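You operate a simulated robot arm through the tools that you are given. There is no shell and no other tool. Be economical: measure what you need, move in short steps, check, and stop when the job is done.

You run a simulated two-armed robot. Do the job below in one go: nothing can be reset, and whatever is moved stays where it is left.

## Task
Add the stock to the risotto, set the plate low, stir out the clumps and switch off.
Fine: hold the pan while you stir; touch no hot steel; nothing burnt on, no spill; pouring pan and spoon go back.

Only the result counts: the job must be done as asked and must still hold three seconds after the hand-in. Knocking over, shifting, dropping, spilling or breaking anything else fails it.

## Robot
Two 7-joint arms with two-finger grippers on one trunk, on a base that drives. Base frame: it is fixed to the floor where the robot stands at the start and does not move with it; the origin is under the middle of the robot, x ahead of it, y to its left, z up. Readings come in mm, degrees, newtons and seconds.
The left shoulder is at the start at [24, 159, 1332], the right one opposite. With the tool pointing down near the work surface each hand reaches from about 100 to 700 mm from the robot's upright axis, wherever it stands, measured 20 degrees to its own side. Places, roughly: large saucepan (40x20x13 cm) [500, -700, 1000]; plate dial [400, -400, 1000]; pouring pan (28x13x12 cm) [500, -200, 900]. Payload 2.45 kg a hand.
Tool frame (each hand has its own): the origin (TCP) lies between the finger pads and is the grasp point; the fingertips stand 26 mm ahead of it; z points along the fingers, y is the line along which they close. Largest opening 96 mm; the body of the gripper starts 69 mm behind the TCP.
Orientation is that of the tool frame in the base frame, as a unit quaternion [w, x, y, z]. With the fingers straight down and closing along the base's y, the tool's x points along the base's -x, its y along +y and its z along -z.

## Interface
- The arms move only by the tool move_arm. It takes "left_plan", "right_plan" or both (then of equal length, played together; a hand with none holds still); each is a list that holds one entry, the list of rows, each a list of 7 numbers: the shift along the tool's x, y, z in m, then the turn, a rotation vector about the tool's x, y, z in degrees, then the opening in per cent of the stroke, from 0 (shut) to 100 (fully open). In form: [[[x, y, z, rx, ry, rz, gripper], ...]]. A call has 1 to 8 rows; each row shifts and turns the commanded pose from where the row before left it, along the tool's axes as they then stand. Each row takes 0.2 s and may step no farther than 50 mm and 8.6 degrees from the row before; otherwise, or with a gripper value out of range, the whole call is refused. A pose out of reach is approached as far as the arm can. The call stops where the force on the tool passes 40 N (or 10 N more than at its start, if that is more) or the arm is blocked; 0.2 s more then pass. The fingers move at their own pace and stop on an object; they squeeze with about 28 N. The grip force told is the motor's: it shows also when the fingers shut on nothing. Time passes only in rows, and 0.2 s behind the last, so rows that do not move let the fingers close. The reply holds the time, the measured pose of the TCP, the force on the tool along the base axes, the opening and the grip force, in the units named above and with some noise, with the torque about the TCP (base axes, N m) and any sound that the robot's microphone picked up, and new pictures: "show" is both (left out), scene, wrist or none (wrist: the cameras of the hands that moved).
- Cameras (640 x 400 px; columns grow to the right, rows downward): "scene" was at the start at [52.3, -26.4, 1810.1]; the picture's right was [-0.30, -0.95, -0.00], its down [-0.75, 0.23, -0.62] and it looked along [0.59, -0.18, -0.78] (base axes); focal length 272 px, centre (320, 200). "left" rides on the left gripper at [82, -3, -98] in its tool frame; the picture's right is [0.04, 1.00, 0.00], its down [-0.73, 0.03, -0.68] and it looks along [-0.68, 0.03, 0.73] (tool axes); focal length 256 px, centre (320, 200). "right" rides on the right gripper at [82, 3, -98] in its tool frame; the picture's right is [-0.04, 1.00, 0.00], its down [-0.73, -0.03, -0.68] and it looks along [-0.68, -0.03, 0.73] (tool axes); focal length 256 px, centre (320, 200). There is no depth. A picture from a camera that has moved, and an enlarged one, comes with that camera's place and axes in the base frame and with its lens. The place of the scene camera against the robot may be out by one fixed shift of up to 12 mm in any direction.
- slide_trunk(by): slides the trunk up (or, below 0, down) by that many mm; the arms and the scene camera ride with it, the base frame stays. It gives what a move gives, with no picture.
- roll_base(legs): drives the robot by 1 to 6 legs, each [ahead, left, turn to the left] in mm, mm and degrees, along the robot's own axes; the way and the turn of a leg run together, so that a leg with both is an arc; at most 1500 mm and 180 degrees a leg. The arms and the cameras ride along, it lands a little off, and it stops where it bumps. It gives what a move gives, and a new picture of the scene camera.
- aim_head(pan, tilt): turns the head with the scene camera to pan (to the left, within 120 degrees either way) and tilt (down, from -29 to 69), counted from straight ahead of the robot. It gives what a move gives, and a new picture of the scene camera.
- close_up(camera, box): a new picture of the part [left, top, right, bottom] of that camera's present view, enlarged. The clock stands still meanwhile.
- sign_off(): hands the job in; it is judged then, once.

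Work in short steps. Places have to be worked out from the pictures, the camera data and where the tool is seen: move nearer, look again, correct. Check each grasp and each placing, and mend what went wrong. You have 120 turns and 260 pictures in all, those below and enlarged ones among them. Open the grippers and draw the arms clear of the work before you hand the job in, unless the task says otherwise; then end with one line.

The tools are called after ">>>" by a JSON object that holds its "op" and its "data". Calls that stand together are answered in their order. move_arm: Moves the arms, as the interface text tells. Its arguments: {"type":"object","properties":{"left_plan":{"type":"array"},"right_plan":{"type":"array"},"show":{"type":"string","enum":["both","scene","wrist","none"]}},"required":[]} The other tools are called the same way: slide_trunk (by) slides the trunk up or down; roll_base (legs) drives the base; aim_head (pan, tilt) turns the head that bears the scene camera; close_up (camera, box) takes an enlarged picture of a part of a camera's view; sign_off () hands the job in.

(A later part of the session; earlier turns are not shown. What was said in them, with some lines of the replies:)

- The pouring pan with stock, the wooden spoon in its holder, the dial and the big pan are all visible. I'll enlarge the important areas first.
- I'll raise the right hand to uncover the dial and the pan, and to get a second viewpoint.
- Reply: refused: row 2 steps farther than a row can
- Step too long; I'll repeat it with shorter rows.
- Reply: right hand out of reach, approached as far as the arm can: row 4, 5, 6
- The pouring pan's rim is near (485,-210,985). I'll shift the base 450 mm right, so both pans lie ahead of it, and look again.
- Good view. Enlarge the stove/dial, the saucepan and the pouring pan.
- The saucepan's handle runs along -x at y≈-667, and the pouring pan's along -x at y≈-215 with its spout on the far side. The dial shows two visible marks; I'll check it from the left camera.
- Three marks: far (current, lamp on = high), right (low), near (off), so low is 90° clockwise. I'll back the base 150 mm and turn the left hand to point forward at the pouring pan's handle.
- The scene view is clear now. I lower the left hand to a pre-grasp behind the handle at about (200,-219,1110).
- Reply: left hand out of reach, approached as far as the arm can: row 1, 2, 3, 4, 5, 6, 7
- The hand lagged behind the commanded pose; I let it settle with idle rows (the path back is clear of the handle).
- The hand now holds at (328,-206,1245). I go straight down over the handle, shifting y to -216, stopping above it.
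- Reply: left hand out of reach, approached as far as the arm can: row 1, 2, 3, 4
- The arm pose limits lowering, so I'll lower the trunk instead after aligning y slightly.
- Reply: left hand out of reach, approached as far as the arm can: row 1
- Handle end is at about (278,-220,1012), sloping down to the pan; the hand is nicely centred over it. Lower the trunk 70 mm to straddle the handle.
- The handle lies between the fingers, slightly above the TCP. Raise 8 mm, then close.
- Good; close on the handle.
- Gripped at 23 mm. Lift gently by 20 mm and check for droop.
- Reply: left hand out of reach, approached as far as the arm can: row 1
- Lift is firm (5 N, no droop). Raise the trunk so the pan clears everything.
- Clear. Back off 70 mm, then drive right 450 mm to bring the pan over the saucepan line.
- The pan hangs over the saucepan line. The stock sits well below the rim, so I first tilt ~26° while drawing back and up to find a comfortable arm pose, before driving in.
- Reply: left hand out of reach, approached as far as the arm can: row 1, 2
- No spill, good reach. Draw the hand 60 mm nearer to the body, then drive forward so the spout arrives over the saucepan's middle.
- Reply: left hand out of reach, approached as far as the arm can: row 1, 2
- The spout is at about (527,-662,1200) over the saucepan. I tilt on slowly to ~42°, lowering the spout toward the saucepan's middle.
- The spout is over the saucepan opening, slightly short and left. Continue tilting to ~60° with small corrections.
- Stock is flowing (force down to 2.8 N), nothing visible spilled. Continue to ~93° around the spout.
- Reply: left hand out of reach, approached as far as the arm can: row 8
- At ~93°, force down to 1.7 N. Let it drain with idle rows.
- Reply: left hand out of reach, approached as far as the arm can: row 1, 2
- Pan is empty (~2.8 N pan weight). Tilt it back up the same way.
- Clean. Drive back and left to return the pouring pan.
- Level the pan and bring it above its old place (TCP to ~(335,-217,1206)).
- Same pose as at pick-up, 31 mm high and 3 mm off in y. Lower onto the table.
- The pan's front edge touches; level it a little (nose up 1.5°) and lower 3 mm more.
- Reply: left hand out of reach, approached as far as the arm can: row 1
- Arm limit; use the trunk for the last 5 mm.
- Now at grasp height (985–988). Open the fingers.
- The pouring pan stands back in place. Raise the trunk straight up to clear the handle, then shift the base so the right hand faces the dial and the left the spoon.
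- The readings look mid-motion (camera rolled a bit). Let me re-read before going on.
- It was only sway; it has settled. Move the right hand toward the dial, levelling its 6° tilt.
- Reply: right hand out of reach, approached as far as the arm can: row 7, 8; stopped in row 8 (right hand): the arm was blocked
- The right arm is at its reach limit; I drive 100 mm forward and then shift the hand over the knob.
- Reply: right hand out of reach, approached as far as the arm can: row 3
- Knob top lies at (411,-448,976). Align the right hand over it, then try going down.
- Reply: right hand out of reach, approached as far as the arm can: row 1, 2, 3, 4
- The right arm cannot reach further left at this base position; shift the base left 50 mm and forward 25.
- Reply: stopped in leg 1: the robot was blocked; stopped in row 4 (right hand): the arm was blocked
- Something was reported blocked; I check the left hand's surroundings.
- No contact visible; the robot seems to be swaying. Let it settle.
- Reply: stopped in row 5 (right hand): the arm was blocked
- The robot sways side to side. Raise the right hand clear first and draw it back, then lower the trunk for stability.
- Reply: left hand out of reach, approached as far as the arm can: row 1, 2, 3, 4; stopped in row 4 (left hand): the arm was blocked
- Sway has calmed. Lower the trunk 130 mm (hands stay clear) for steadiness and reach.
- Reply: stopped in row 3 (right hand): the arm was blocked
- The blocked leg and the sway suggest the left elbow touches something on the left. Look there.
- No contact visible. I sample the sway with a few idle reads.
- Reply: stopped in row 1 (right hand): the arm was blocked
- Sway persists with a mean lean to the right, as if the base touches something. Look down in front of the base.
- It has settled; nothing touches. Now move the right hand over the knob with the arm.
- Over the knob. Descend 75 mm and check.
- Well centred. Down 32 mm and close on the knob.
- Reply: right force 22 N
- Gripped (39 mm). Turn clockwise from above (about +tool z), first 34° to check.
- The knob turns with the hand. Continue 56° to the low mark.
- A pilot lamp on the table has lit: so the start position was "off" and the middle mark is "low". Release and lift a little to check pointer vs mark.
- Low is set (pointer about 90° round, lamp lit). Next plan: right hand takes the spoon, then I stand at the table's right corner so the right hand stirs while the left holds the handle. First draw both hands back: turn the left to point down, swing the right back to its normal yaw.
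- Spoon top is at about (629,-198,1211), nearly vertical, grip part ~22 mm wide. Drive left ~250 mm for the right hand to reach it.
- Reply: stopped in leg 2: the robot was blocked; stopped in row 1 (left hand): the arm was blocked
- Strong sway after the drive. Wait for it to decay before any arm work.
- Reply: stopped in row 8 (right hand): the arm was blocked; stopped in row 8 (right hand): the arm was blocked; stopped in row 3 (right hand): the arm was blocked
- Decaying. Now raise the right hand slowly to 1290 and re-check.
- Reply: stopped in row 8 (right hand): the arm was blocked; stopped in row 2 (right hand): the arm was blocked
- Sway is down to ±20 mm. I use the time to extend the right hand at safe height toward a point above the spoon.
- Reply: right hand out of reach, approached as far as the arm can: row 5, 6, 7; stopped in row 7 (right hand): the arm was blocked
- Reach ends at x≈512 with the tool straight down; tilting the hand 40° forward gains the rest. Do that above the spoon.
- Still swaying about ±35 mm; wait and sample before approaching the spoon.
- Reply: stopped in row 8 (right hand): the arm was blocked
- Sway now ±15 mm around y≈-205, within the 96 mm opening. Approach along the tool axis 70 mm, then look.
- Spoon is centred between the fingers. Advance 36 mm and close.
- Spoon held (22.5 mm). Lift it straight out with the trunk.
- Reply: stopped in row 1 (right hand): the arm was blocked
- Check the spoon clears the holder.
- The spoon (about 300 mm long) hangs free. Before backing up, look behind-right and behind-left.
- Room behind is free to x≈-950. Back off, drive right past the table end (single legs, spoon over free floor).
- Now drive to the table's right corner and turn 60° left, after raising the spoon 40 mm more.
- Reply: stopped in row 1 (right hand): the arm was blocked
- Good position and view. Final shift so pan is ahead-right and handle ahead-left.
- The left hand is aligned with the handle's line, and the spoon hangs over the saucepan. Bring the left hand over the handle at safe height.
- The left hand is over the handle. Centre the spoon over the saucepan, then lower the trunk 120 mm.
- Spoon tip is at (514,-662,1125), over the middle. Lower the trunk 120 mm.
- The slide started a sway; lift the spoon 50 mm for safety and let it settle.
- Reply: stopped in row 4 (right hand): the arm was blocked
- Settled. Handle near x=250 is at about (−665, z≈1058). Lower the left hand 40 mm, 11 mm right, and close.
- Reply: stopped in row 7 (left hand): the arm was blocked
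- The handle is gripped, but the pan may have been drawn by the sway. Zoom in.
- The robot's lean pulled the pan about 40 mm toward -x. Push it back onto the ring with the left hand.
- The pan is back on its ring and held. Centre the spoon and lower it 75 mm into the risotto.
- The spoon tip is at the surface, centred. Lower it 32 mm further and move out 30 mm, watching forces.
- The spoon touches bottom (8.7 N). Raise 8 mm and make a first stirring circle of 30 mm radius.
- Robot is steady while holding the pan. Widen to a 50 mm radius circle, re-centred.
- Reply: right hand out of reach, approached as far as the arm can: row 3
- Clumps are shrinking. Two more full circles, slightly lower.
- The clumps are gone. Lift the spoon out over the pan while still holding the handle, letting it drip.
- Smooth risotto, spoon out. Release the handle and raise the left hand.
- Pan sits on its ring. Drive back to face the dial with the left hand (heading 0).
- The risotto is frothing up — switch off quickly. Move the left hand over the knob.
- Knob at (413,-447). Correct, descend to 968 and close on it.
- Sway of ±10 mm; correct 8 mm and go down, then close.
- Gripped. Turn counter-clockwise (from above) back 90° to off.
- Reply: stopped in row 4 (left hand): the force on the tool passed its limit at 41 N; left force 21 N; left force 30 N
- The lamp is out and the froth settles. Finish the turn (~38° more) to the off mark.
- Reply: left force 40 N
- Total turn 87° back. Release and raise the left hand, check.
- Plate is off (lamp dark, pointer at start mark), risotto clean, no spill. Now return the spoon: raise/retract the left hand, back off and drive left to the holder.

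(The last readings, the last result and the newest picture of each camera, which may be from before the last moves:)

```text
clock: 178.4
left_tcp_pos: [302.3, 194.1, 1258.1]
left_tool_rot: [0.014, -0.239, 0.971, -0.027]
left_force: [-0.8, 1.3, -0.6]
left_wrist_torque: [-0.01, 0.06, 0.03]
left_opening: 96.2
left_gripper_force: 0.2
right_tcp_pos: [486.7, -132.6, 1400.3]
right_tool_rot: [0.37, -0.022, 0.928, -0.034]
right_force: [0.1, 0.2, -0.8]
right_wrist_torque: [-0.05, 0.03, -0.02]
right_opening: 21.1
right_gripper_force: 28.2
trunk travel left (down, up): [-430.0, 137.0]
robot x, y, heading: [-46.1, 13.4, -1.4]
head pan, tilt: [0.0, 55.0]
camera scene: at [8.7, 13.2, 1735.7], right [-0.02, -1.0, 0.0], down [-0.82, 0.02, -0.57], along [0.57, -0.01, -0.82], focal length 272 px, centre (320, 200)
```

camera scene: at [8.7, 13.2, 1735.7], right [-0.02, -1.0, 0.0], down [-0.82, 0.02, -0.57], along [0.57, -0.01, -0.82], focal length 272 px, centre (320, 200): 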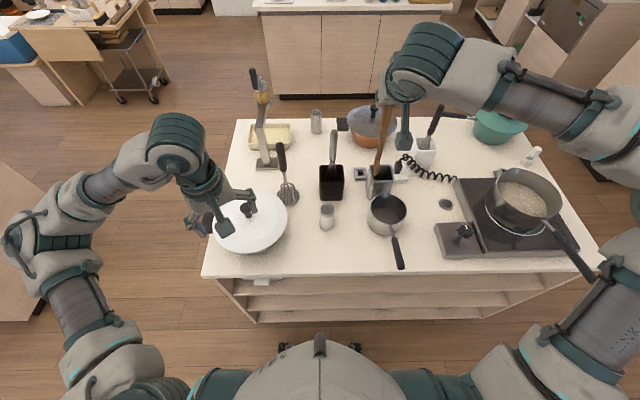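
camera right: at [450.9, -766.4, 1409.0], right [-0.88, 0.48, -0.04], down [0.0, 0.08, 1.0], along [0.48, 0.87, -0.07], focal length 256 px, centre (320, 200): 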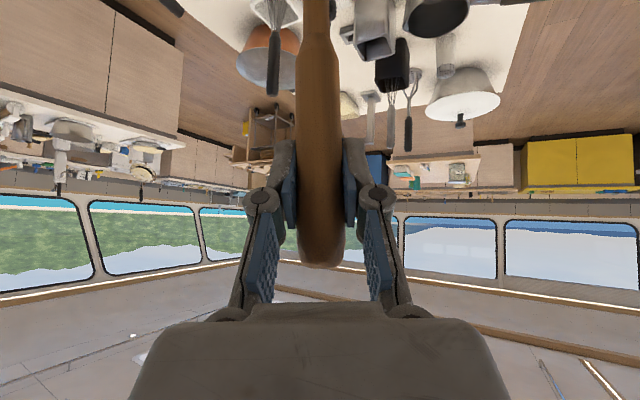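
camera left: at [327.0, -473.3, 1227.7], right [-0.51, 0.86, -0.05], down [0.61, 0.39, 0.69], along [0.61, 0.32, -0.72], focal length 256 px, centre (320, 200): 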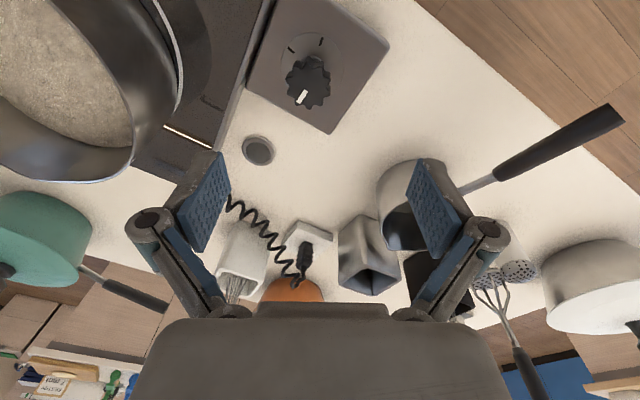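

Arrived with little sway. Zoom on the spoon and holder.

>>> {"op": "close_up", "data": {"camera": "scene", "box": [330, 90, 450, 220]}}

>>> {"op": "close_up", "data": {"camera": "right", "box": [160, 0, 480, 260]}}

>>> {"op": "close_up", "data": {"camera": "left", "box": [0, 0, 640, 400]}}

```text
3.08 times, centred on (390, 155) of scene
camera zoom: at [8.7, 13.2, 1735.7], right [-0.02, -1.0, 0.0], down [-0.82, 0.02, -0.57], along [0.57, -0.01, -0.82], focal length 838 px, centre (105, 338)
```

zoom: 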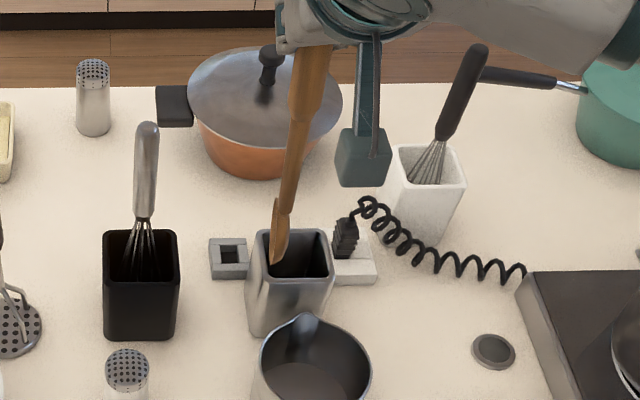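

```text
1.54 times, centred on (320, 130) of right
camera zoom: at [360.8, -130.7, 1416.5], right [0.02, 1.0, -0.05], down [0.07, 0.05, 1.0], along [1.0, -0.02, -0.06], focal length 394 px, centre (320, 308)
```

zoom: 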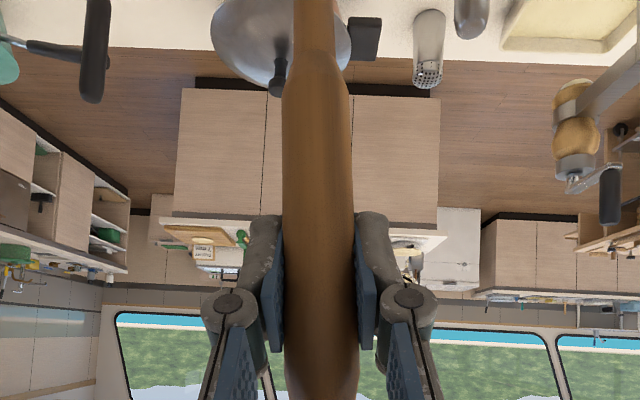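

```text
1.00 times, centred on (320, 200) of left (not enlarged: the box is as wide or as high as the picture)
camera zoom: at [228.2, 159.0, 1356.5], right [-0.5, 0.86, -0.06], down [0.61, 0.4, 0.69], along [0.62, 0.31, -0.73], focal length 256 px, centre (320, 200)
```

zoom: 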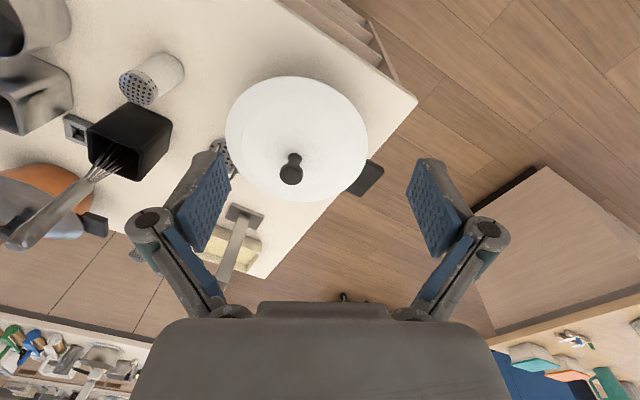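

Relative to the spoon tip, the holder opening is about 128 mm ahead and 66 mm right. Move there, still above it.

>>> {"op": "move_arm", "data": {"right_plan": [[[-0.0095, -0.016, 0.0365, 0, 0, 0, 0], [-0.0095, -0.016, 0.0365, 0, 0, 0, 0], [-0.0095, -0.016, 0.0365, 0, 0, 0, 0], [-0.0095, -0.014, 0.0365, 0, 0, 0, 0], [0, 0, 0, 0, 0, 0, 0], [0, 0, 0, 0, 0, 0, 0]]], "show": "none"}}

>>> {"op": "close_up", "data": {"camera": "scene", "box": [330, 90, 450, 220]}}

>>> {"op": "close_up", "data": {"camera": "right", "box": [160, 0, 480, 260]}}

```text
clock: 179.8
left_tcp_pos: [300.3, 186.9, 1260.2]
left_tool_rot: [0.015, -0.238, 0.971, -0.024]
left_force: [0.3, 0.4, -0.5]
left_wrist_torque: [0.01, -0.03, 0.05]
left_opening: 96.1
left_gripper_force: 0.1
right_tcp_pos: [615.3, -209.4, 1327.4]
right_tool_rot: [0.371, -0.019, 0.928, -0.033]
right_force: [0.1, -1.4, -0.2]
right_wrist_torque: [0.02, 0.02, 0.03]
right_opening: 21.1
right_gripper_force: 27.8
trunk travel left (down, up): [-430.0, 137.0]
robot x, y, heading: [-44.0, 11.8, -1.1]
head pan, tilt: [0.0, 55.0]
```

```text
3.08 times, centred on (390, 155) of scene
camera zoom: at [12.0, 16.4, 1735.5], right [-0.02, -1.0, 0.0], down [-0.82, 0.01, -0.57], along [0.57, -0.01, -0.82], focal length 838 px, centre (105, 338)
```

zoom: 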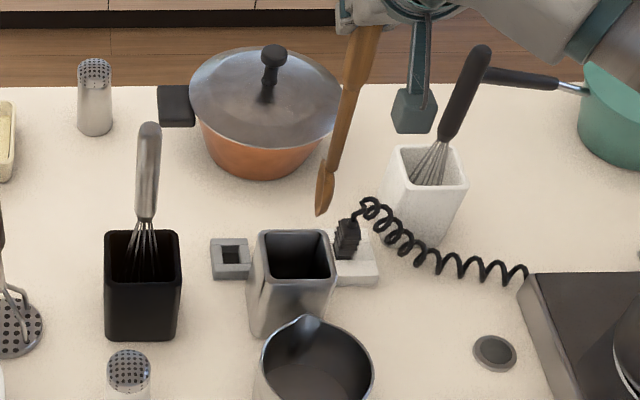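

```text
1.54 times, centred on (320, 130) of right
camera zoom: at [488.8, -207.4, 1341.4], right [0.02, 1.0, -0.05], down [0.06, 0.05, 1.0], along [1.0, -0.02, -0.06], focal length 394 px, centre (320, 308)
```

zoom: 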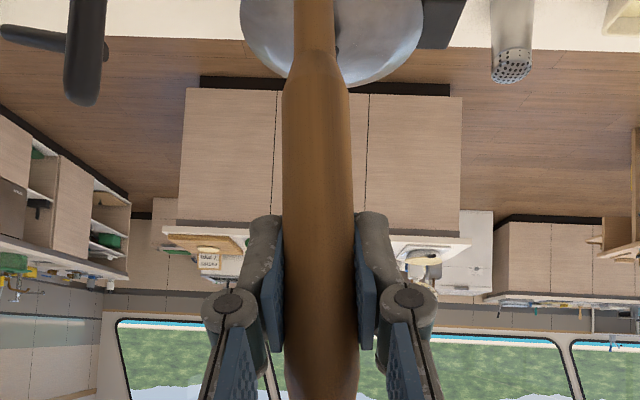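

Spoon tip is at (641,-230), opening centre at (631,-213). Straighten the spoon's 6° lean and correct.

>>> {"op": "move_arm", "data": {"right_plan": [[[0.0036, -0.003, -0.0034, -2.05, 0, 1.95, 0], [0.0036, -0.004, -0.0034, -2.05, 0, 1.95, 0], [0, 0, 0, 0, 0, 0, 0], [0, 0, 0, 0, 0, 0, 0]]], "show": "none"}}

>>> {"op": "close_up", "data": {"camera": "scene", "box": [330, 90, 450, 220]}}

```text
clock: 180.8
left_tcp_pos: [300.5, 179.9, 1259.7]
left_tool_rot: [0.016, -0.238, 0.971, -0.022]
left_force: [-0.3, 0.4, 0.5]
left_wrist_torque: [0.01, -0.03, -0.04]
left_opening: 96.0
left_gripper_force: 0.2
right_tcp_pos: [606.0, -222.6, 1324.3]
right_tool_rot: [0.369, 0.001, 0.929, 0.016]
right_force: [0.2, 0.0, -1.5]
right_wrist_torque: [0.04, 0.0, 0.03]
right_opening: 21.4
right_gripper_force: 28.0
trunk travel left (down, up): [-430.0, 137.0]
robot x, y, heading: [-46.6, 13.1, -1.1]
head pan, tilt: [0.0, 55.0]
```

```text
3.08 times, centred on (390, 155) of scene
camera zoom: at [14.1, 4.8, 1735.4], right [-0.02, -1.0, 0.0], down [-0.82, 0.02, -0.57], along [0.57, -0.01, -0.82], focal length 838 px, centre (105, 338)
```

zoom: 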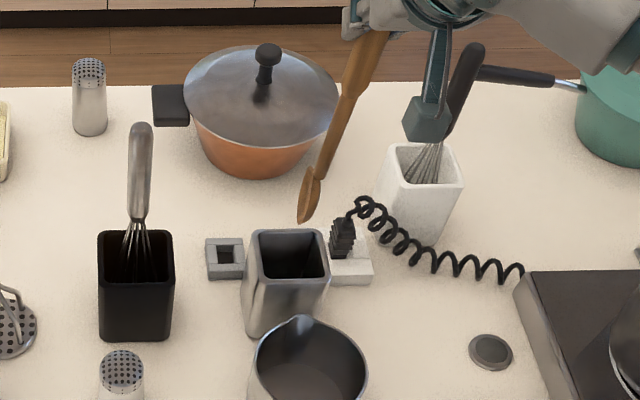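

Tip is within 6 mm of the opening's centre. Lower 75 mm.

>>> {"op": "move_arm", "data": {"right_plan": [[[0.0128, 0.004, 0.0136, 0, 0, 0, 0], [0.0128, 0.001, 0.0136, 0, 0, 0, 0], [0.0128, 0, 0.0136, 0, 0, 0, 0], [0.0128, 0, 0.0136, 0, 0, 0, 0]]], "show": "none"}}

>>> {"op": "close_up", "data": {"camera": "scene", "box": [330, 90, 450, 220]}}

```text
clock: 181.8
left_tcp_pos: [296.0, 177.0, 1262.3]
left_tool_rot: [0.018, -0.237, 0.971, -0.022]
left_force: [-1.1, -0.5, 0.5]
left_wrist_torque: [0.01, -0.01, -0.02]
left_opening: 95.8
left_gripper_force: 0.0
right_tcp_pos: [601.9, -217.0, 1256.7]
right_tool_rot: [0.376, 0.001, 0.926, 0.018]
right_force: [-0.1, 0.1, 20.7]
right_wrist_torque: [1.31, -0.36, 0.15]
right_opening: 27.1
right_gripper_force: 28.4
trunk travel left (down, up): [-430.0, 137.0]
robot x, y, heading: [-49.6, 10.3, -1.0]
head pan, tilt: [0.0, 55.0]
```

```text
3.08 times, centred on (390, 155) of scene
camera zoom: at [3.9, -1.3, 1736.2], right [-0.02, -1.0, -0.01], down [-0.82, 0.02, -0.57], along [0.57, -0.01, -0.82], focal length 838 px, centre (105, 338)
```

zoom: 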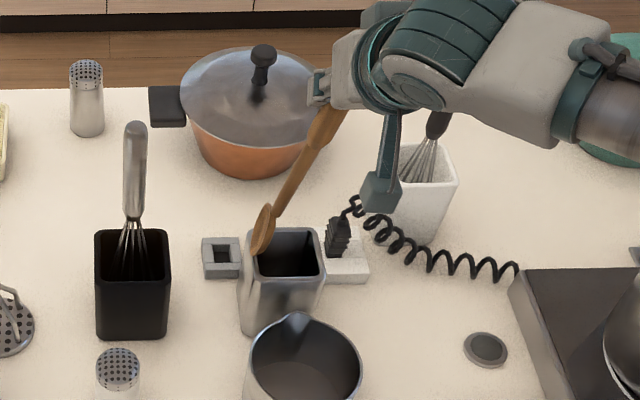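

The tip caught the holder's left rim. Raise 40 mm and look again.

>>> {"op": "move_arm", "data": {"right_plan": [[[-0.0137, 0, -0.0145, 0, 0, 0, 0], [-0.0137, 0, -0.0145, 0, 0, 0, 0], [0, 0, 0, 0, 0, 0, 0], [0, 0, 0, 0, 0, 0, 0]]]}}

>>> {"op": "close_up", "data": {"camera": "scene", "box": [330, 90, 450, 220]}}

```text
clock: 182.8
left_tcp_pos: [302.8, 175.2, 1260.4]
left_tool_rot: [0.014, -0.237, 0.971, -0.02]
left_force: [0.0, -0.6, 0.0]
left_wrist_torque: [0.03, -0.03, 0.02]
left_opening: 95.8
left_gripper_force: 0.1
right_tcp_pos: [607.6, -220.1, 1289.2]
right_tool_rot: [0.368, 0.001, 0.93, 0.017]
right_force: [-0.1, -0.4, -1.5]
right_wrist_torque: [0.05, -0.01, 0.03]
right_opening: 21.2
right_gripper_force: 27.9
trunk travel left (down, up): [-430.0, 137.0]
robot x, y, heading: [-46.8, 12.0, -0.8]
head pan, tilt: [0.0, 55.0]
camera scene: at [15.2, -9.1, 1735.2], right [-0.02, -1.0, -0.01], down [-0.82, 0.02, -0.57], along [0.57, 0.0, -0.82], focal length 272 px, centre (320, 200)
camera right: at [481.4, -219.2, 1304.3], right [0.02, 1.0, 0.06], down [0.07, -0.06, 1.0], along [1.0, -0.01, -0.07], focal length 256 px, centre (320, 200)
```

scene: 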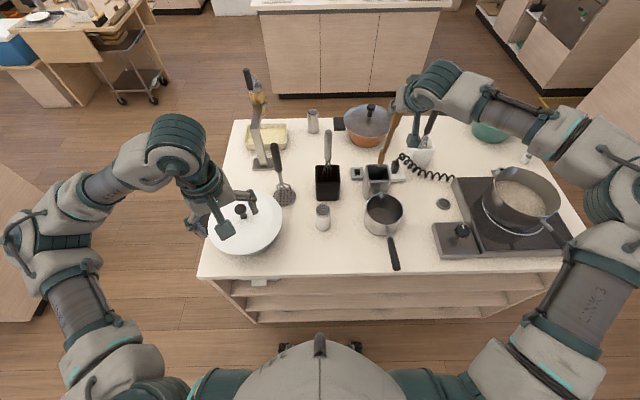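
right: 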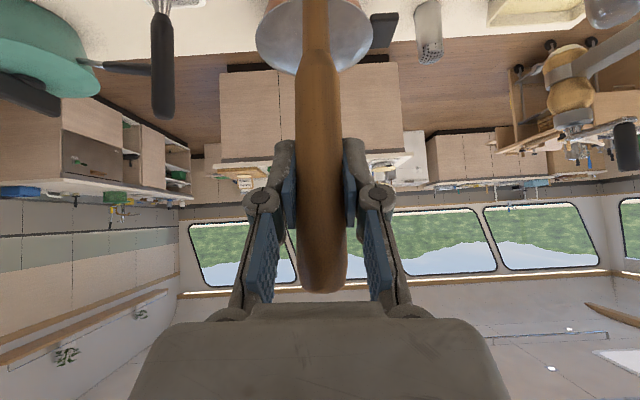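

```text
3.08 times, centred on (390, 155) of scene
camera zoom: at [15.2, -9.1, 1735.2], right [-0.02, -1.0, -0.01], down [-0.82, 0.02, -0.57], along [0.57, 0.0, -0.82], focal length 838 px, centre (105, 338)
```

zoom: 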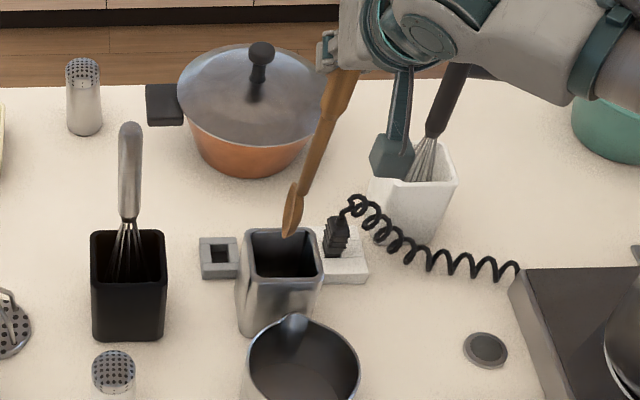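

Tip sits ~11 mm too far forward and the spoon leans 8°. Reduce the lean by 4°, re-centre, lower 30 mm and look.

>>> {"op": "move_arm", "data": {"right_plan": [[[-0.003, 0.002, 0.003, 0, 4, 0, 0], [0, 0, 0, 0, 0, 0, 0], [0.0096, 0, 0.0115, 0, 0, 0, 0], [0.0096, 0, 0.0115, 0, 0, 0, 0], [0, 0, 0, 0, 0, 0, 0]]], "show": "none"}}

>>> {"op": "close_up", "data": {"camera": "scene", "box": [340, 120, 420, 220]}}

```text
clock: 184.0
left_tcp_pos: [301.8, 190.5, 1260.2]
left_tool_rot: [0.015, -0.24, 0.97, -0.024]
left_force: [0.3, -0.2, 0.1]
left_wrist_torque: [-0.01, 0.05, -0.01]
left_opening: 95.9
left_gripper_force: 0.1
right_tcp_pos: [611.4, -202.8, 1261.3]
right_tool_rot: [0.338, -0.002, 0.941, 0.012]
right_force: [0.7, 0.5, 0.0]
right_wrist_torque: [0.03, -0.01, -0.03]
right_opening: 21.0
right_gripper_force: 28.1
trunk travel left (down, up): [-430.0, 137.0]
robot x, y, heading: [-46.4, 14.0, -1.1]
head pan, tilt: [0.0, 55.0]
```

```text
4.00 times, centred on (380, 170) of scene
camera zoom: at [13.4, -1.8, 1735.4], right [-0.02, -1.0, -0.01], down [-0.82, 0.02, -0.57], along [0.57, 0.0, -0.82], focal length 1089 px, centre (80, 320)
```

zoom: 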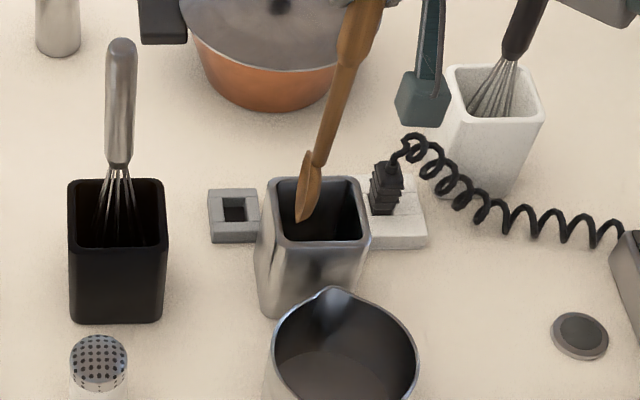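

The tip is inside the opening, slightly left. Shift 8 mm right and keep lowering in small steps.

>>> {"op": "move_arm", "data": {"right_plan": [[[0.003, -0.004, 0.003, 0, 0, 0, 0], [0.0064, -0.004, 0.0077, 0, 0, 0, 0], [0.0127, 0, 0.0154, 0, 0, 0, 0], [0.0, 0, 0.0, 0, 0, 0, 0]]], "show": "none"}}

>>> {"op": "close_up", "data": {"camera": "scene", "box": [340, 120, 420, 220]}}

```text
clock: 185.0
left_tcp_pos: [302.2, 195.1, 1258.5]
left_tool_rot: [0.014, -0.24, 0.97, -0.026]
left_force: [0.0, 0.0, -0.3]
left_wrist_torque: [0.02, 0.01, -0.03]
left_opening: 95.9
left_gripper_force: 0.0
right_tcp_pos: [611.0, -205.7, 1228.1]
right_tool_rot: [0.337, -0.004, 0.941, 0.011]
right_force: [2.0, -2.2, 14.4]
right_wrist_torque: [-0.21, -0.59, -0.14]
right_opening: 23.1
right_gripper_force: 27.6
trunk travel left (down, up): [-430.0, 137.0]
robot x, y, heading: [-45.5, 16.5, -1.2]
head pan, tilt: [0.0, 55.0]
```

```text
4.00 times, centred on (380, 170) of scene
camera zoom: at [10.6, 6.7, 1735.6], right [-0.02, -1.0, 0.0], down [-0.82, 0.02, -0.57], along [0.57, -0.01, -0.82], focal length 1089 px, centre (80, 320)
```

zoom: 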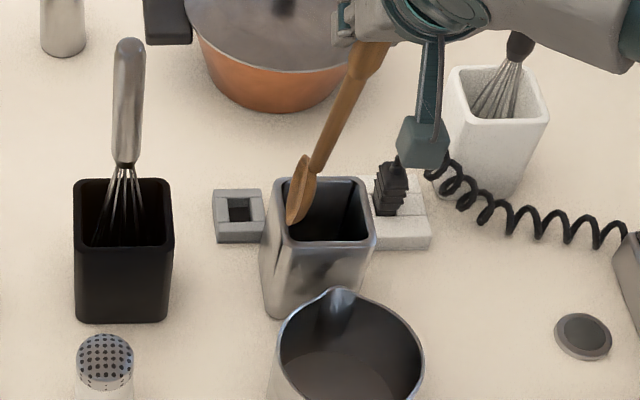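

Still 22 mm too far left (touching the rim). Raise 30 mm, shift right 22 mm, and look.

>>> {"op": "move_arm", "data": {"right_plan": [[[-0.019, 0, -0.0232, 0, 0, 0, 0], [-0.006, -0.011, -0.0077, 0, 0, 0, 0], [0, -0.011, 0, 0, 0, 0, 0], [0, 0, 0, 0, 0, 0, 0], [0, 0, 0, 0, 0, 0, 0]]], "show": "none"}}

>>> {"op": "close_up", "data": {"camera": "scene", "box": [340, 120, 420, 220]}}

```text
clock: 186.2
left_tcp_pos: [300.1, 207.2, 1257.4]
left_tool_rot: [0.012, -0.241, 0.97, -0.03]
left_force: [-0.8, 1.1, -0.7]
left_wrist_torque: [-0.07, 0.0, 0.02]
left_opening: 95.9
left_gripper_force: 0.1
right_tcp_pos: [610.6, -214.9, 1271.2]
right_tool_rot: [0.338, -0.005, 0.941, 0.007]
right_force: [-0.1, 1.3, -0.2]
right_wrist_torque: [-0.04, -0.02, -0.04]
right_opening: 20.6
right_gripper_force: 28.2
trunk travel left (down, up): [-430.0, 137.0]
robot x, y, heading: [-46.4, 15.5, -0.9]
head pan, tilt: [0.0, 55.0]
```

```text
4.00 times, centred on (380, 170) of scene
camera zoom: at [13.2, 30.0, 1735.4], right [-0.02, -1.0, 0.01], down [-0.82, 0.01, -0.57], along [0.57, -0.02, -0.82], focal length 1089 px, centre (80, 320)
```

zoom: 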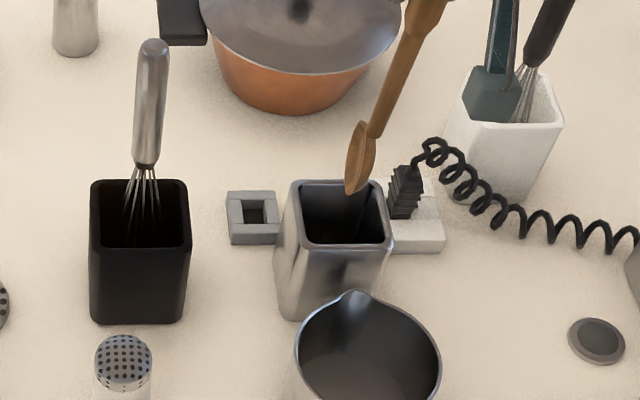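

Laterally good now, but about 18 mm too far forward. Correct and lower 35 mm.

>>> {"op": "move_arm", "data": {"right_plan": [[[0.007, 0, -0.0057, 0, 0, 0, 0], [0.007, 0, -0.0057, 0, 0, 0, 0], [0, 0, 0, 0, 0, 0, 0], [0.0111, 0, 0.0135, 0, 0, 0, 0], [0.0111, 0, 0.0135, 0, 0, 0, 0]]], "show": "none"}}

>>> {"op": "close_up", "data": {"camera": "scene", "box": [340, 120, 420, 220]}}

```text
clock: 187.4
left_tcp_pos: [302.1, 190.7, 1258.1]
left_tool_rot: [0.014, -0.239, 0.97, -0.025]
left_force: [0.0, -0.1, -0.6]
left_wrist_torque: [0.0, 0.0, -0.02]
left_opening: 96.0
left_gripper_force: 0.0
right_tcp_pos: [591.9, -230.5, 1232.3]
right_tool_rot: [0.337, -0.001, 0.941, 0.012]
right_force: [0.1, -0.3, -0.3]
right_wrist_torque: [0.01, -0.01, 0.01]
right_opening: 20.7
right_gripper_force: 28.0
trunk travel left (down, up): [-430.0, 137.0]
robot x, y, heading: [-46.5, 11.7, -1.1]
head pan, tilt: [0.0, 55.0]
```

```text
4.00 times, centred on (380, 170) of scene
camera zoom: at [13.6, 15.2, 1735.5], right [-0.02, -1.0, 0.0], down [-0.82, 0.01, -0.57], along [0.57, -0.01, -0.82], focal length 1089 px, centre (80, 320)
```

zoom: 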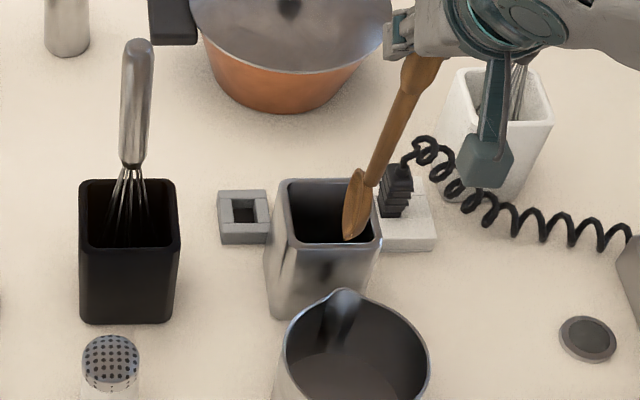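

The tip is inside now, near the right wall. Shift 14 mm left and lower 30 mm.

>>> {"op": "move_arm", "data": {"right_plan": [[[0, 0.007, 0, 0, 0, 0, 0], [0, 0.007, 0, 0, 0, 0, 0], [0.0095, 0, 0.0116, 0, 0, 0, 0], [0.0095, 0, 0.0116, 0, 0, 0, 0]]], "show": "none"}}

>>> {"op": "close_up", "data": {"camera": "scene", "box": [340, 120, 420, 220]}}

```text
clock: 188.4
left_tcp_pos: [300.0, 185.9, 1260.3]
left_tool_rot: [0.016, -0.239, 0.971, -0.023]
left_force: [0.2, 0.6, 1.1]
left_wrist_torque: [-0.01, 0.06, -0.03]
left_opening: 96.0
left_gripper_force: 0.0
right_tcp_pos: [593.8, -218.2, 1220.0]
right_tool_rot: [0.351, -0.003, 0.936, 0.02]
right_force: [-2.8, 1.9, 24.3]
right_wrist_torque: [0.55, 0.56, 0.07]
right_opening: 21.0
right_gripper_force: 28.3
trunk travel left (down, up): [-430.0, 137.0]
robot x, y, heading: [-50.2, 12.8, -0.8]
head pan, tilt: [0.0, 55.0]
stopped in row 4 (right hand): the force on the tool passed its limit at 46 N (the readings are from after the stop); the commanded pose is now the measured one
```

```text
4.00 times, centred on (380, 170) of scene
camera zoom: at [8.8, 10.5, 1735.8], right [-0.02, -1.0, 0.0], down [-0.82, 0.02, -0.57], along [0.57, -0.01, -0.82], focal length 1089 px, centre (80, 320)
```

zoom: 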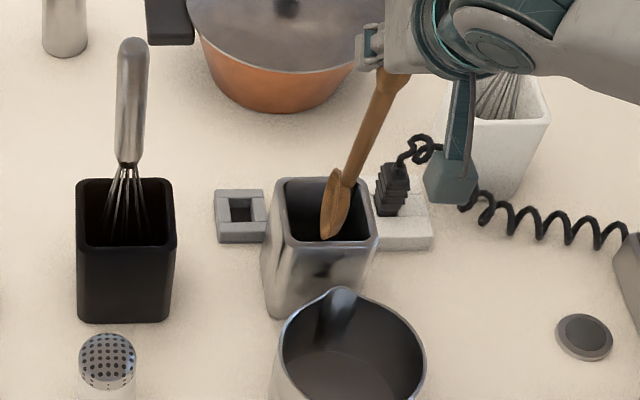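

The tip sits on the near rim (spoon slid up in the grip). Raise 25 mm, move 38 mm forward, look.

>>> {"op": "move_arm", "data": {"right_plan": [[[-0.0164, 0, -0.0189, 0, 0, 0, 0], [-0.0066, 0, -0.0075, 0, 0, 0, 0], [-0.0143, 0, 0.0125, 0, 0, 0, 0], [-0.0143, 0, 0.0125, 0, 0, 0, 0], [0, 0, 0, 0, 0, 0, 0], [0, 0, 0, 0, 0, 0, 0]]], "show": "none"}}

>>> {"op": "close_up", "data": {"camera": "scene", "box": [340, 120, 420, 220]}}

>>> {"op": "close_up", "data": {"camera": "right", "box": [160, 0, 480, 400]}}

```text
clock: 189.8
left_tcp_pos: [300.3, 191.0, 1259.2]
left_tool_rot: [0.014, -0.239, 0.971, -0.025]
left_force: [-1.2, -0.4, 0.2]
left_wrist_torque: [-0.02, 0.02, -0.02]
left_opening: 96.1
left_gripper_force: 0.0
right_tcp_pos: [629.5, -213.9, 1249.2]
right_tool_rot: [0.346, -0.004, 0.938, 0.017]
right_force: [-0.8, 0.9, -0.4]
right_wrist_torque: [-0.01, 0.02, -0.04]
right_opening: 20.7
right_gripper_force: 27.9
trunk travel left (down, up): [-430.0, 137.0]
robot x, y, heading: [-44.1, 13.1, -1.0]
head pan, tilt: [0.0, 55.0]
```

```text
4.00 times, centred on (380, 170) of scene
camera zoom: at [12.7, 12.4, 1735.5], right [-0.02, -1.0, 0.0], down [-0.82, 0.02, -0.57], along [0.57, -0.01, -0.82], focal length 1089 px, centre (80, 320)
```

zoom: 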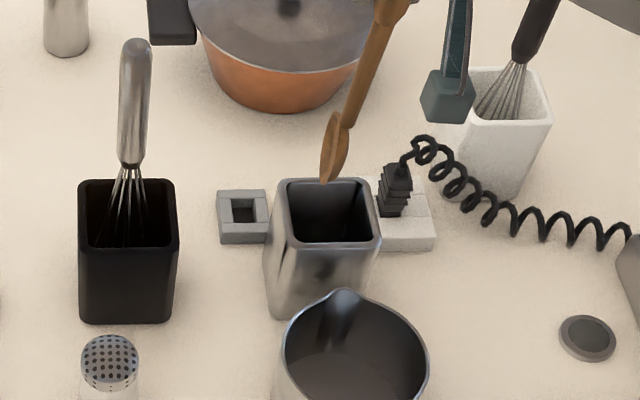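

```text
1.00 times, centred on (320, 200) of right (not enlarged: the box is as wide or as high as the picture)
camera zoom: at [504.6, -213.2, 1272.4], right [0.01, 1.0, 0.05], down [0.12, -0.05, 0.99], along [0.99, -0.01, -0.12], focal length 256 px, centre (320, 200)
```

zoom: 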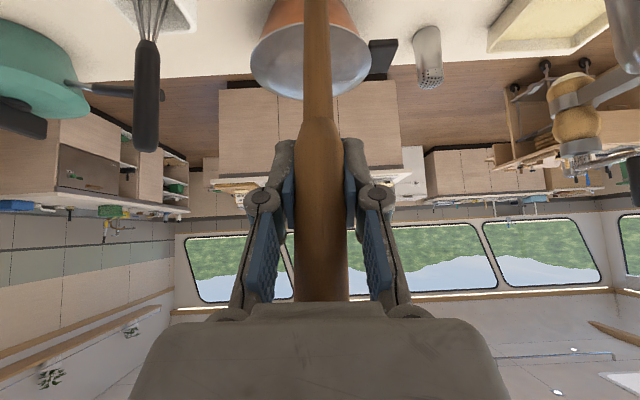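

Grip is now lower on the spoon (tip ≈215 mm below TCP). Correct (-6,-10) and lower 40 mm.

>>> {"op": "move_arm", "data": {"right_plan": [[[0.0045, -0.005, -0.0039, 0, 0, 0, 0], [0, -0.005, 0, 0, 0, 0, 0], [0.0132, 0, 0.0151, 0, 0, 0, 0], [0.0132, 0, 0.0151, 0, 0, 0, 0]]], "show": "none"}}

>>> {"op": "close_up", "data": {"camera": "scene", "box": [340, 120, 420, 220]}}

```text
clock: 190.8
left_tcp_pos: [301.5, 193.1, 1259.4]
left_tool_rot: [0.015, -0.241, 0.97, -0.025]
left_force: [-0.1, -0.3, -0.8]
left_wrist_torque: [-0.01, -0.01, -0.01]
left_opening: 96.0
left_gripper_force: 0.0
right_tcp_pos: [624.7, -222.2, 1209.5]
right_tool_rot: [0.346, -0.005, 0.938, 0.016]
right_force: [-0.7, 0.3, -0.3]
right_wrist_torque: [-0.05, -0.04, 0.02]
right_opening: 20.8
right_gripper_force: 28.0
trunk travel left (down, up): [-430.0, 137.0]
robot x, y, heading: [-49.0, 15.3, -1.2]
head pan, tilt: [0.0, 55.0]
```

```text
4.00 times, centred on (380, 170) of scene
camera zoom: at [14.4, 13.4, 1735.4], right [-0.02, -1.0, 0.0], down [-0.82, 0.02, -0.57], along [0.57, -0.01, -0.82], focal length 1089 px, centre (80, 320)
```

zoom: 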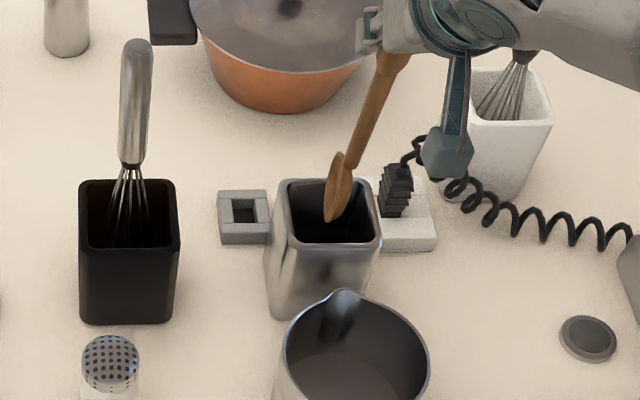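

Tip centred in the opening. Lower 35 mm more.

>>> {"op": "move_arm", "data": {"right_plan": [[[0.0115, 0, 0.0132, 0, 0, 0, 0], [0.0115, -0.002, 0.0132, 0, 0, 0, 0], [0, 0, 0, 0, 0, 0, 0]]], "show": "none"}}

>>> {"op": "close_up", "data": {"camera": "scene", "box": [340, 120, 420, 220]}}

```text
clock: 191.6
left_tcp_pos: [299.6, 187.1, 1260.5]
left_tool_rot: [0.015, -0.239, 0.971, -0.024]
left_force: [-0.3, 0.1, -0.1]
left_wrist_torque: [0.02, 0.0, -0.01]
left_opening: 96.0
left_gripper_force: 0.0
right_tcp_pos: [624.1, -227.1, 1172.2]
right_tool_rot: [0.347, -0.003, 0.938, 0.017]
right_force: [0.4, -1.0, -1.2]
right_wrist_torque: [-0.01, 0.04, 0.01]
right_opening: 20.7
right_gripper_force: 27.9
trunk travel left (down, up): [-430.0, 137.0]
robot x, y, heading: [-47.1, 17.5, -1.2]
head pan, tilt: [0.0, 55.0]
```

```text
4.00 times, centred on (380, 170) of scene
camera zoom: at [13.3, 9.7, 1735.5], right [-0.02, -1.0, 0.0], down [-0.82, 0.02, -0.57], along [0.57, -0.01, -0.82], focal length 1089 px, centre (80, 320)
```

zoom: 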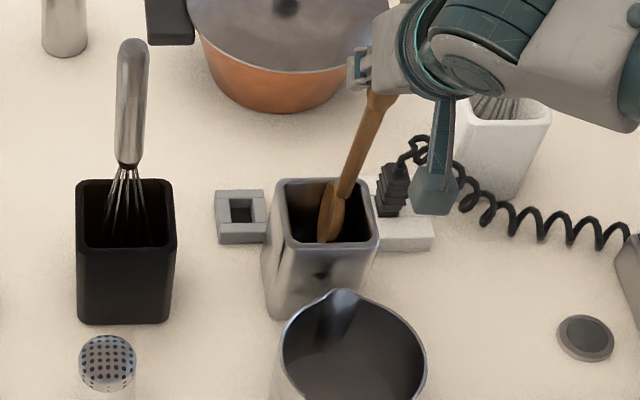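

Inside with no resistance. Lower a further 48 mm until it rests.

>>> {"op": "move_arm", "data": {"right_plan": [[[0.0105, 0.001, 0.012, 0, 0, 0, 0], [0.0105, 0.001, 0.012, 0, 0, 0, 0], [0.0105, 0, 0.012, 0, 0, 0, 0], [0, 0, 0, 0, 0, 0, 0]]]}}

>>> {"op": "close_up", "data": {"camera": "scene", "box": [340, 120, 420, 220]}}

```text
clock: 192.6
left_tcp_pos: [301.2, 190.3, 1261.2]
left_tool_rot: [0.015, -0.239, 0.971, -0.024]
left_force: [-0.1, 0.8, 0.3]
left_wrist_torque: [0.01, 0.0, -0.02]
left_opening: 96.0
left_gripper_force: 0.1
right_tcp_pos: [623.4, -222.3, 1127.1]
right_tool_rot: [0.346, -0.004, 0.938, 0.016]
right_force: [-0.2, -0.4, -0.6]
right_wrist_torque: [0.02, 0.01, -0.03]
right_opening: 20.8
right_gripper_force: 27.9
trunk travel left (down, up): [-430.0, 137.0]
robot x, y, heading: [-44.7, 16.0, -1.0]
head pan, tilt: [0.0, 55.0]
camera scene: at [13.8, 12.2, 1735.5], right [-0.02, -1.0, 0.0], down [-0.82, 0.02, -0.57], along [0.57, -0.01, -0.82], focal length 272 px, centre (320, 200)
camera right: at [498.3, -221.9, 1149.2], right [0.01, 1.0, 0.05], down [0.12, -0.05, 0.99], along [0.99, -0.01, -0.12], focal length 256 px, centre (320, 200)
```

scene: 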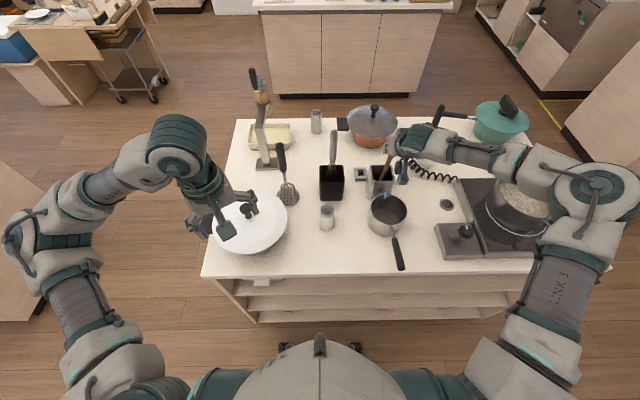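
right: 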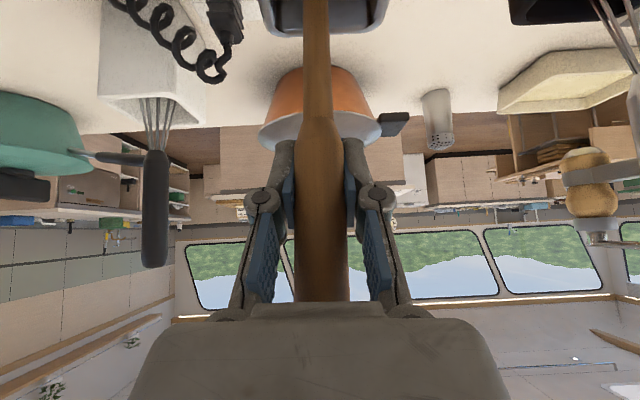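

```text
4.00 times, centred on (380, 170) of scene
camera zoom: at [13.8, 12.2, 1735.5], right [-0.02, -1.0, 0.0], down [-0.82, 0.02, -0.57], along [0.57, -0.01, -0.82], focal length 1089 px, centre (80, 320)
```

zoom: 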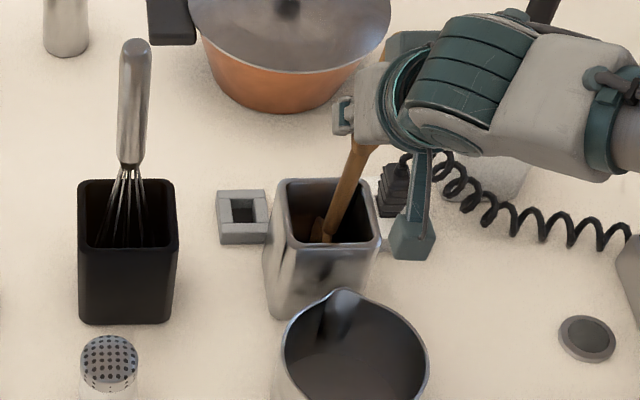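

Nearly at the bottom. Lower 7 mm more and open.

>>> {"op": "move_arm", "data": {"right_plan": [[[0.0046, 0, 0.0053, 0, 0, 0, 0], [0, 0, 0, 0, 0, 0, 20], [0, 0, 0, 0, 0, 0, 60], [0, 0, 0, 0, 0, 0, 100], [0, 0, 0, 0, 0, 0, 100]]]}}

>>> {"op": "close_up", "data": {"camera": "scene", "box": [340, 120, 420, 220]}}

```text
clock: 193.8
left_tcp_pos: [299.4, 190.9, 1259.8]
left_tool_rot: [0.014, -0.239, 0.971, -0.025]
left_force: [-0.6, -0.7, 0.4]
left_wrist_torque: [0.02, 0.07, 0.01]
left_opening: 95.9
left_gripper_force: 0.1
right_tcp_pos: [624.2, -220.7, 1119.5]
right_tool_rot: [0.347, -0.003, 0.938, 0.016]
right_force: [-0.4, -0.3, 0.0]
right_wrist_torque: [-0.03, -0.02, 0.04]
right_opening: 96.2
right_gripper_force: 0.1
trunk travel left (down, up): [-430.0, 137.0]
robot x, y, heading: [-47.3, 15.7, -1.0]
head pan, tilt: [0.0, 55.0]
camera scene: at [13.6, 12.5, 1735.5], right [-0.02, -1.0, 0.0], down [-0.82, 0.02, -0.57], along [0.57, -0.01, -0.82], focal length 272 px, centre (320, 200)
camera right: at [498.2, -221.0, 1142.3], right [0.01, 1.0, 0.05], down [0.12, -0.05, 0.99], along [0.99, -0.01, -0.12], focal length 256 px, centre (320, 200)
```

scene: 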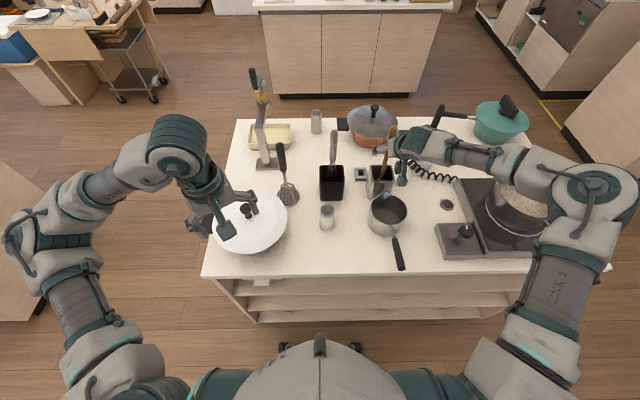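
right: 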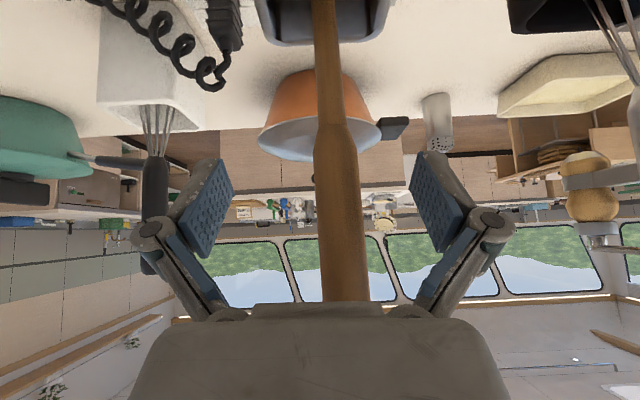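

```text
4.00 times, centred on (380, 170) of scene
camera zoom: at [13.6, 12.5, 1735.5], right [-0.02, -1.0, 0.0], down [-0.82, 0.02, -0.57], along [0.57, -0.01, -0.82], focal length 1089 px, centre (80, 320)
```

zoom: 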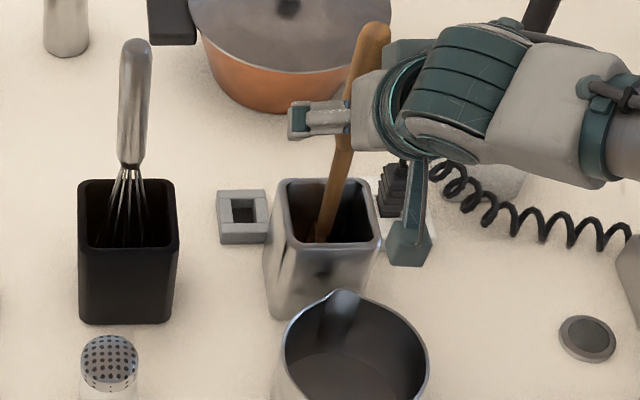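

The spoon stands in its holder. Withdraw the right hand backward along its axis.

>>> {"op": "move_arm", "data": {"right_plan": [[[0, 0, -0.03, 0, 0, 0, 100], [0, 0.0, -0.04, 0, 0, 0, 100], [0, 0, -0.045, 0, 0, 0, 100], [0, 0, -0.045, 0, 0, 0, 100]]]}}

>>> {"op": "close_up", "data": {"camera": "scene", "box": [200, 80, 600, 290]}}

```text
clock: 194.8
left_tcp_pos: [297.8, 191.8, 1261.8]
left_tool_rot: [0.016, -0.239, 0.971, -0.025]
left_force: [0.8, 0.8, 1.0]
left_wrist_torque: [-0.04, -0.05, -0.03]
left_opening: 96.0
left_gripper_force: 0.0
right_tcp_pos: [519.8, -227.3, 1242.2]
right_tool_rot: [0.347, -0.004, 0.938, 0.016]
right_force: [0.2, 0.3, -0.3]
right_wrist_torque: [0.0, 0.01, -0.01]
right_opening: 96.0
right_gripper_force: 0.1
trunk travel left (down, up): [-430.0, 137.0]
robot x, y, heading: [-46.9, 16.0, -1.0]
head pan, tilt: [0.0, 55.0]
camera scene: at [9.5, 12.4, 1735.7], right [-0.02, -1.0, 0.0], down [-0.82, 0.02, -0.57], along [0.57, -0.01, -0.82], focal length 272 px, centre (320, 200)
camera right: at [393.8, -226.9, 1264.2], right [0.01, 1.0, 0.05], down [0.12, -0.05, 0.99], along [0.99, -0.01, -0.12], focal length 256 px, centre (320, 200)
```

scene: 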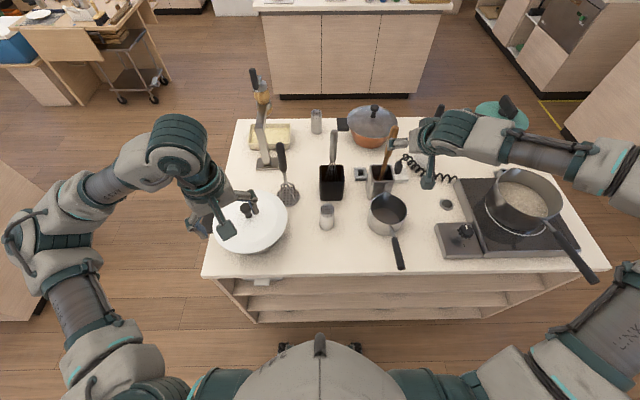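
right: 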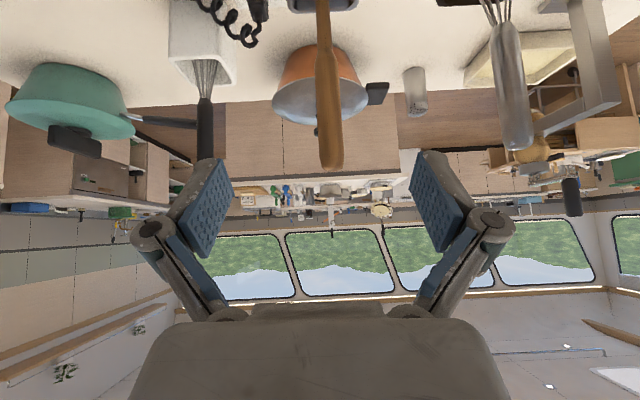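

```text
1.60 times, centred on (400, 185) of scene
camera zoom: at [9.5, 12.4, 1735.7], right [-0.02, -1.0, 0.0], down [-0.82, 0.02, -0.57], along [0.57, -0.01, -0.82], focal length 436 px, centre (192, 224)
```

zoom: 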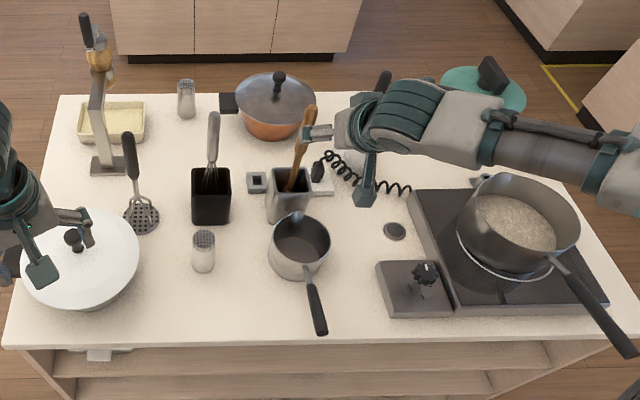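

Everything is in place and the lamp is dark. Back the robot clear of the table.

>>> {"op": "roll_base", "data": {"legs": [[-350, 0, 0]]}}

>>> {"op": "close_up", "data": {"camera": "scene", "box": [200, 40, 600, 290]}}

```text
clock: 197.1
left_tcp_pos: [-50.1, 196.6, 1259.9]
left_tool_rot: [0.014, -0.239, 0.971, -0.024]
left_force: [-0.3, -0.2, 0.5]
left_wrist_torque: [0.01, -0.01, 0.02]
left_opening: 95.9
left_gripper_force: 0.1
right_tcp_pos: [170.9, -221.4, 1239.6]
right_tool_rot: [0.345, -0.005, 0.938, 0.017]
right_force: [-0.3, -0.3, 0.1]
right_wrist_torque: [0.01, 0.0, 0.02]
right_opening: 95.9
right_gripper_force: 0.0
trunk travel left (down, up): [-430.0, 137.0]
robot x, y, heading: [-397.1, 23.1, -1.2]
head pan, tilt: [0.0, 55.0]
camera scene: at [-336.5, 18.5, 1735.3], right [-0.02, -1.0, 0.0], down [-0.82, 0.02, -0.57], along [0.57, -0.01, -0.82], focal length 272 px, centre (320, 200)
```

scene: 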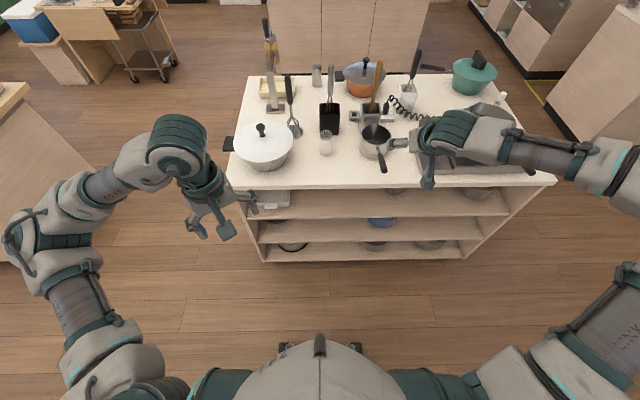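

```text
1.60 times, centred on (400, 165) of scene
camera zoom: at [-336.5, 18.5, 1735.3], right [-0.02, -1.0, 0.0], down [-0.82, 0.02, -0.57], along [0.57, -0.01, -0.82], focal length 436 px, centre (192, 256)
```

zoom: 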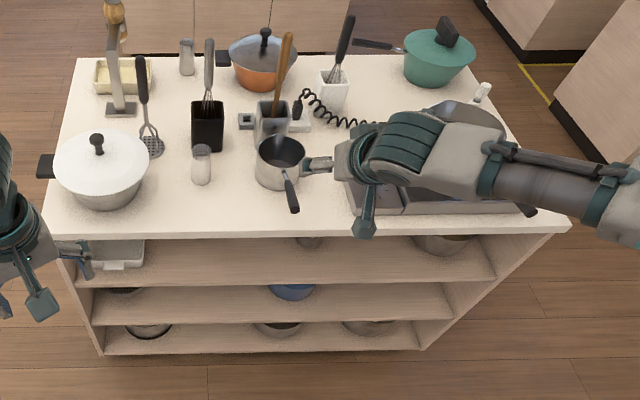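

Both hands are empty, open and clear of the table; the spoon and pouring pan are back and the plate is off. Hand in.

>>> {"op": "sign_off", "data": {}}

```text
The job is handed in.
```

I added the stock to the risotto, set the plate low, stirred the clumps out while holding the saucepan by its handle, and switched the plate off; the pouring pan and spoon are back in their places. While I was gripping the saucepan it slid about 4 cm and I pushed it back onto its ring. The risotto frothed up before I switched off, but I saw no spill.
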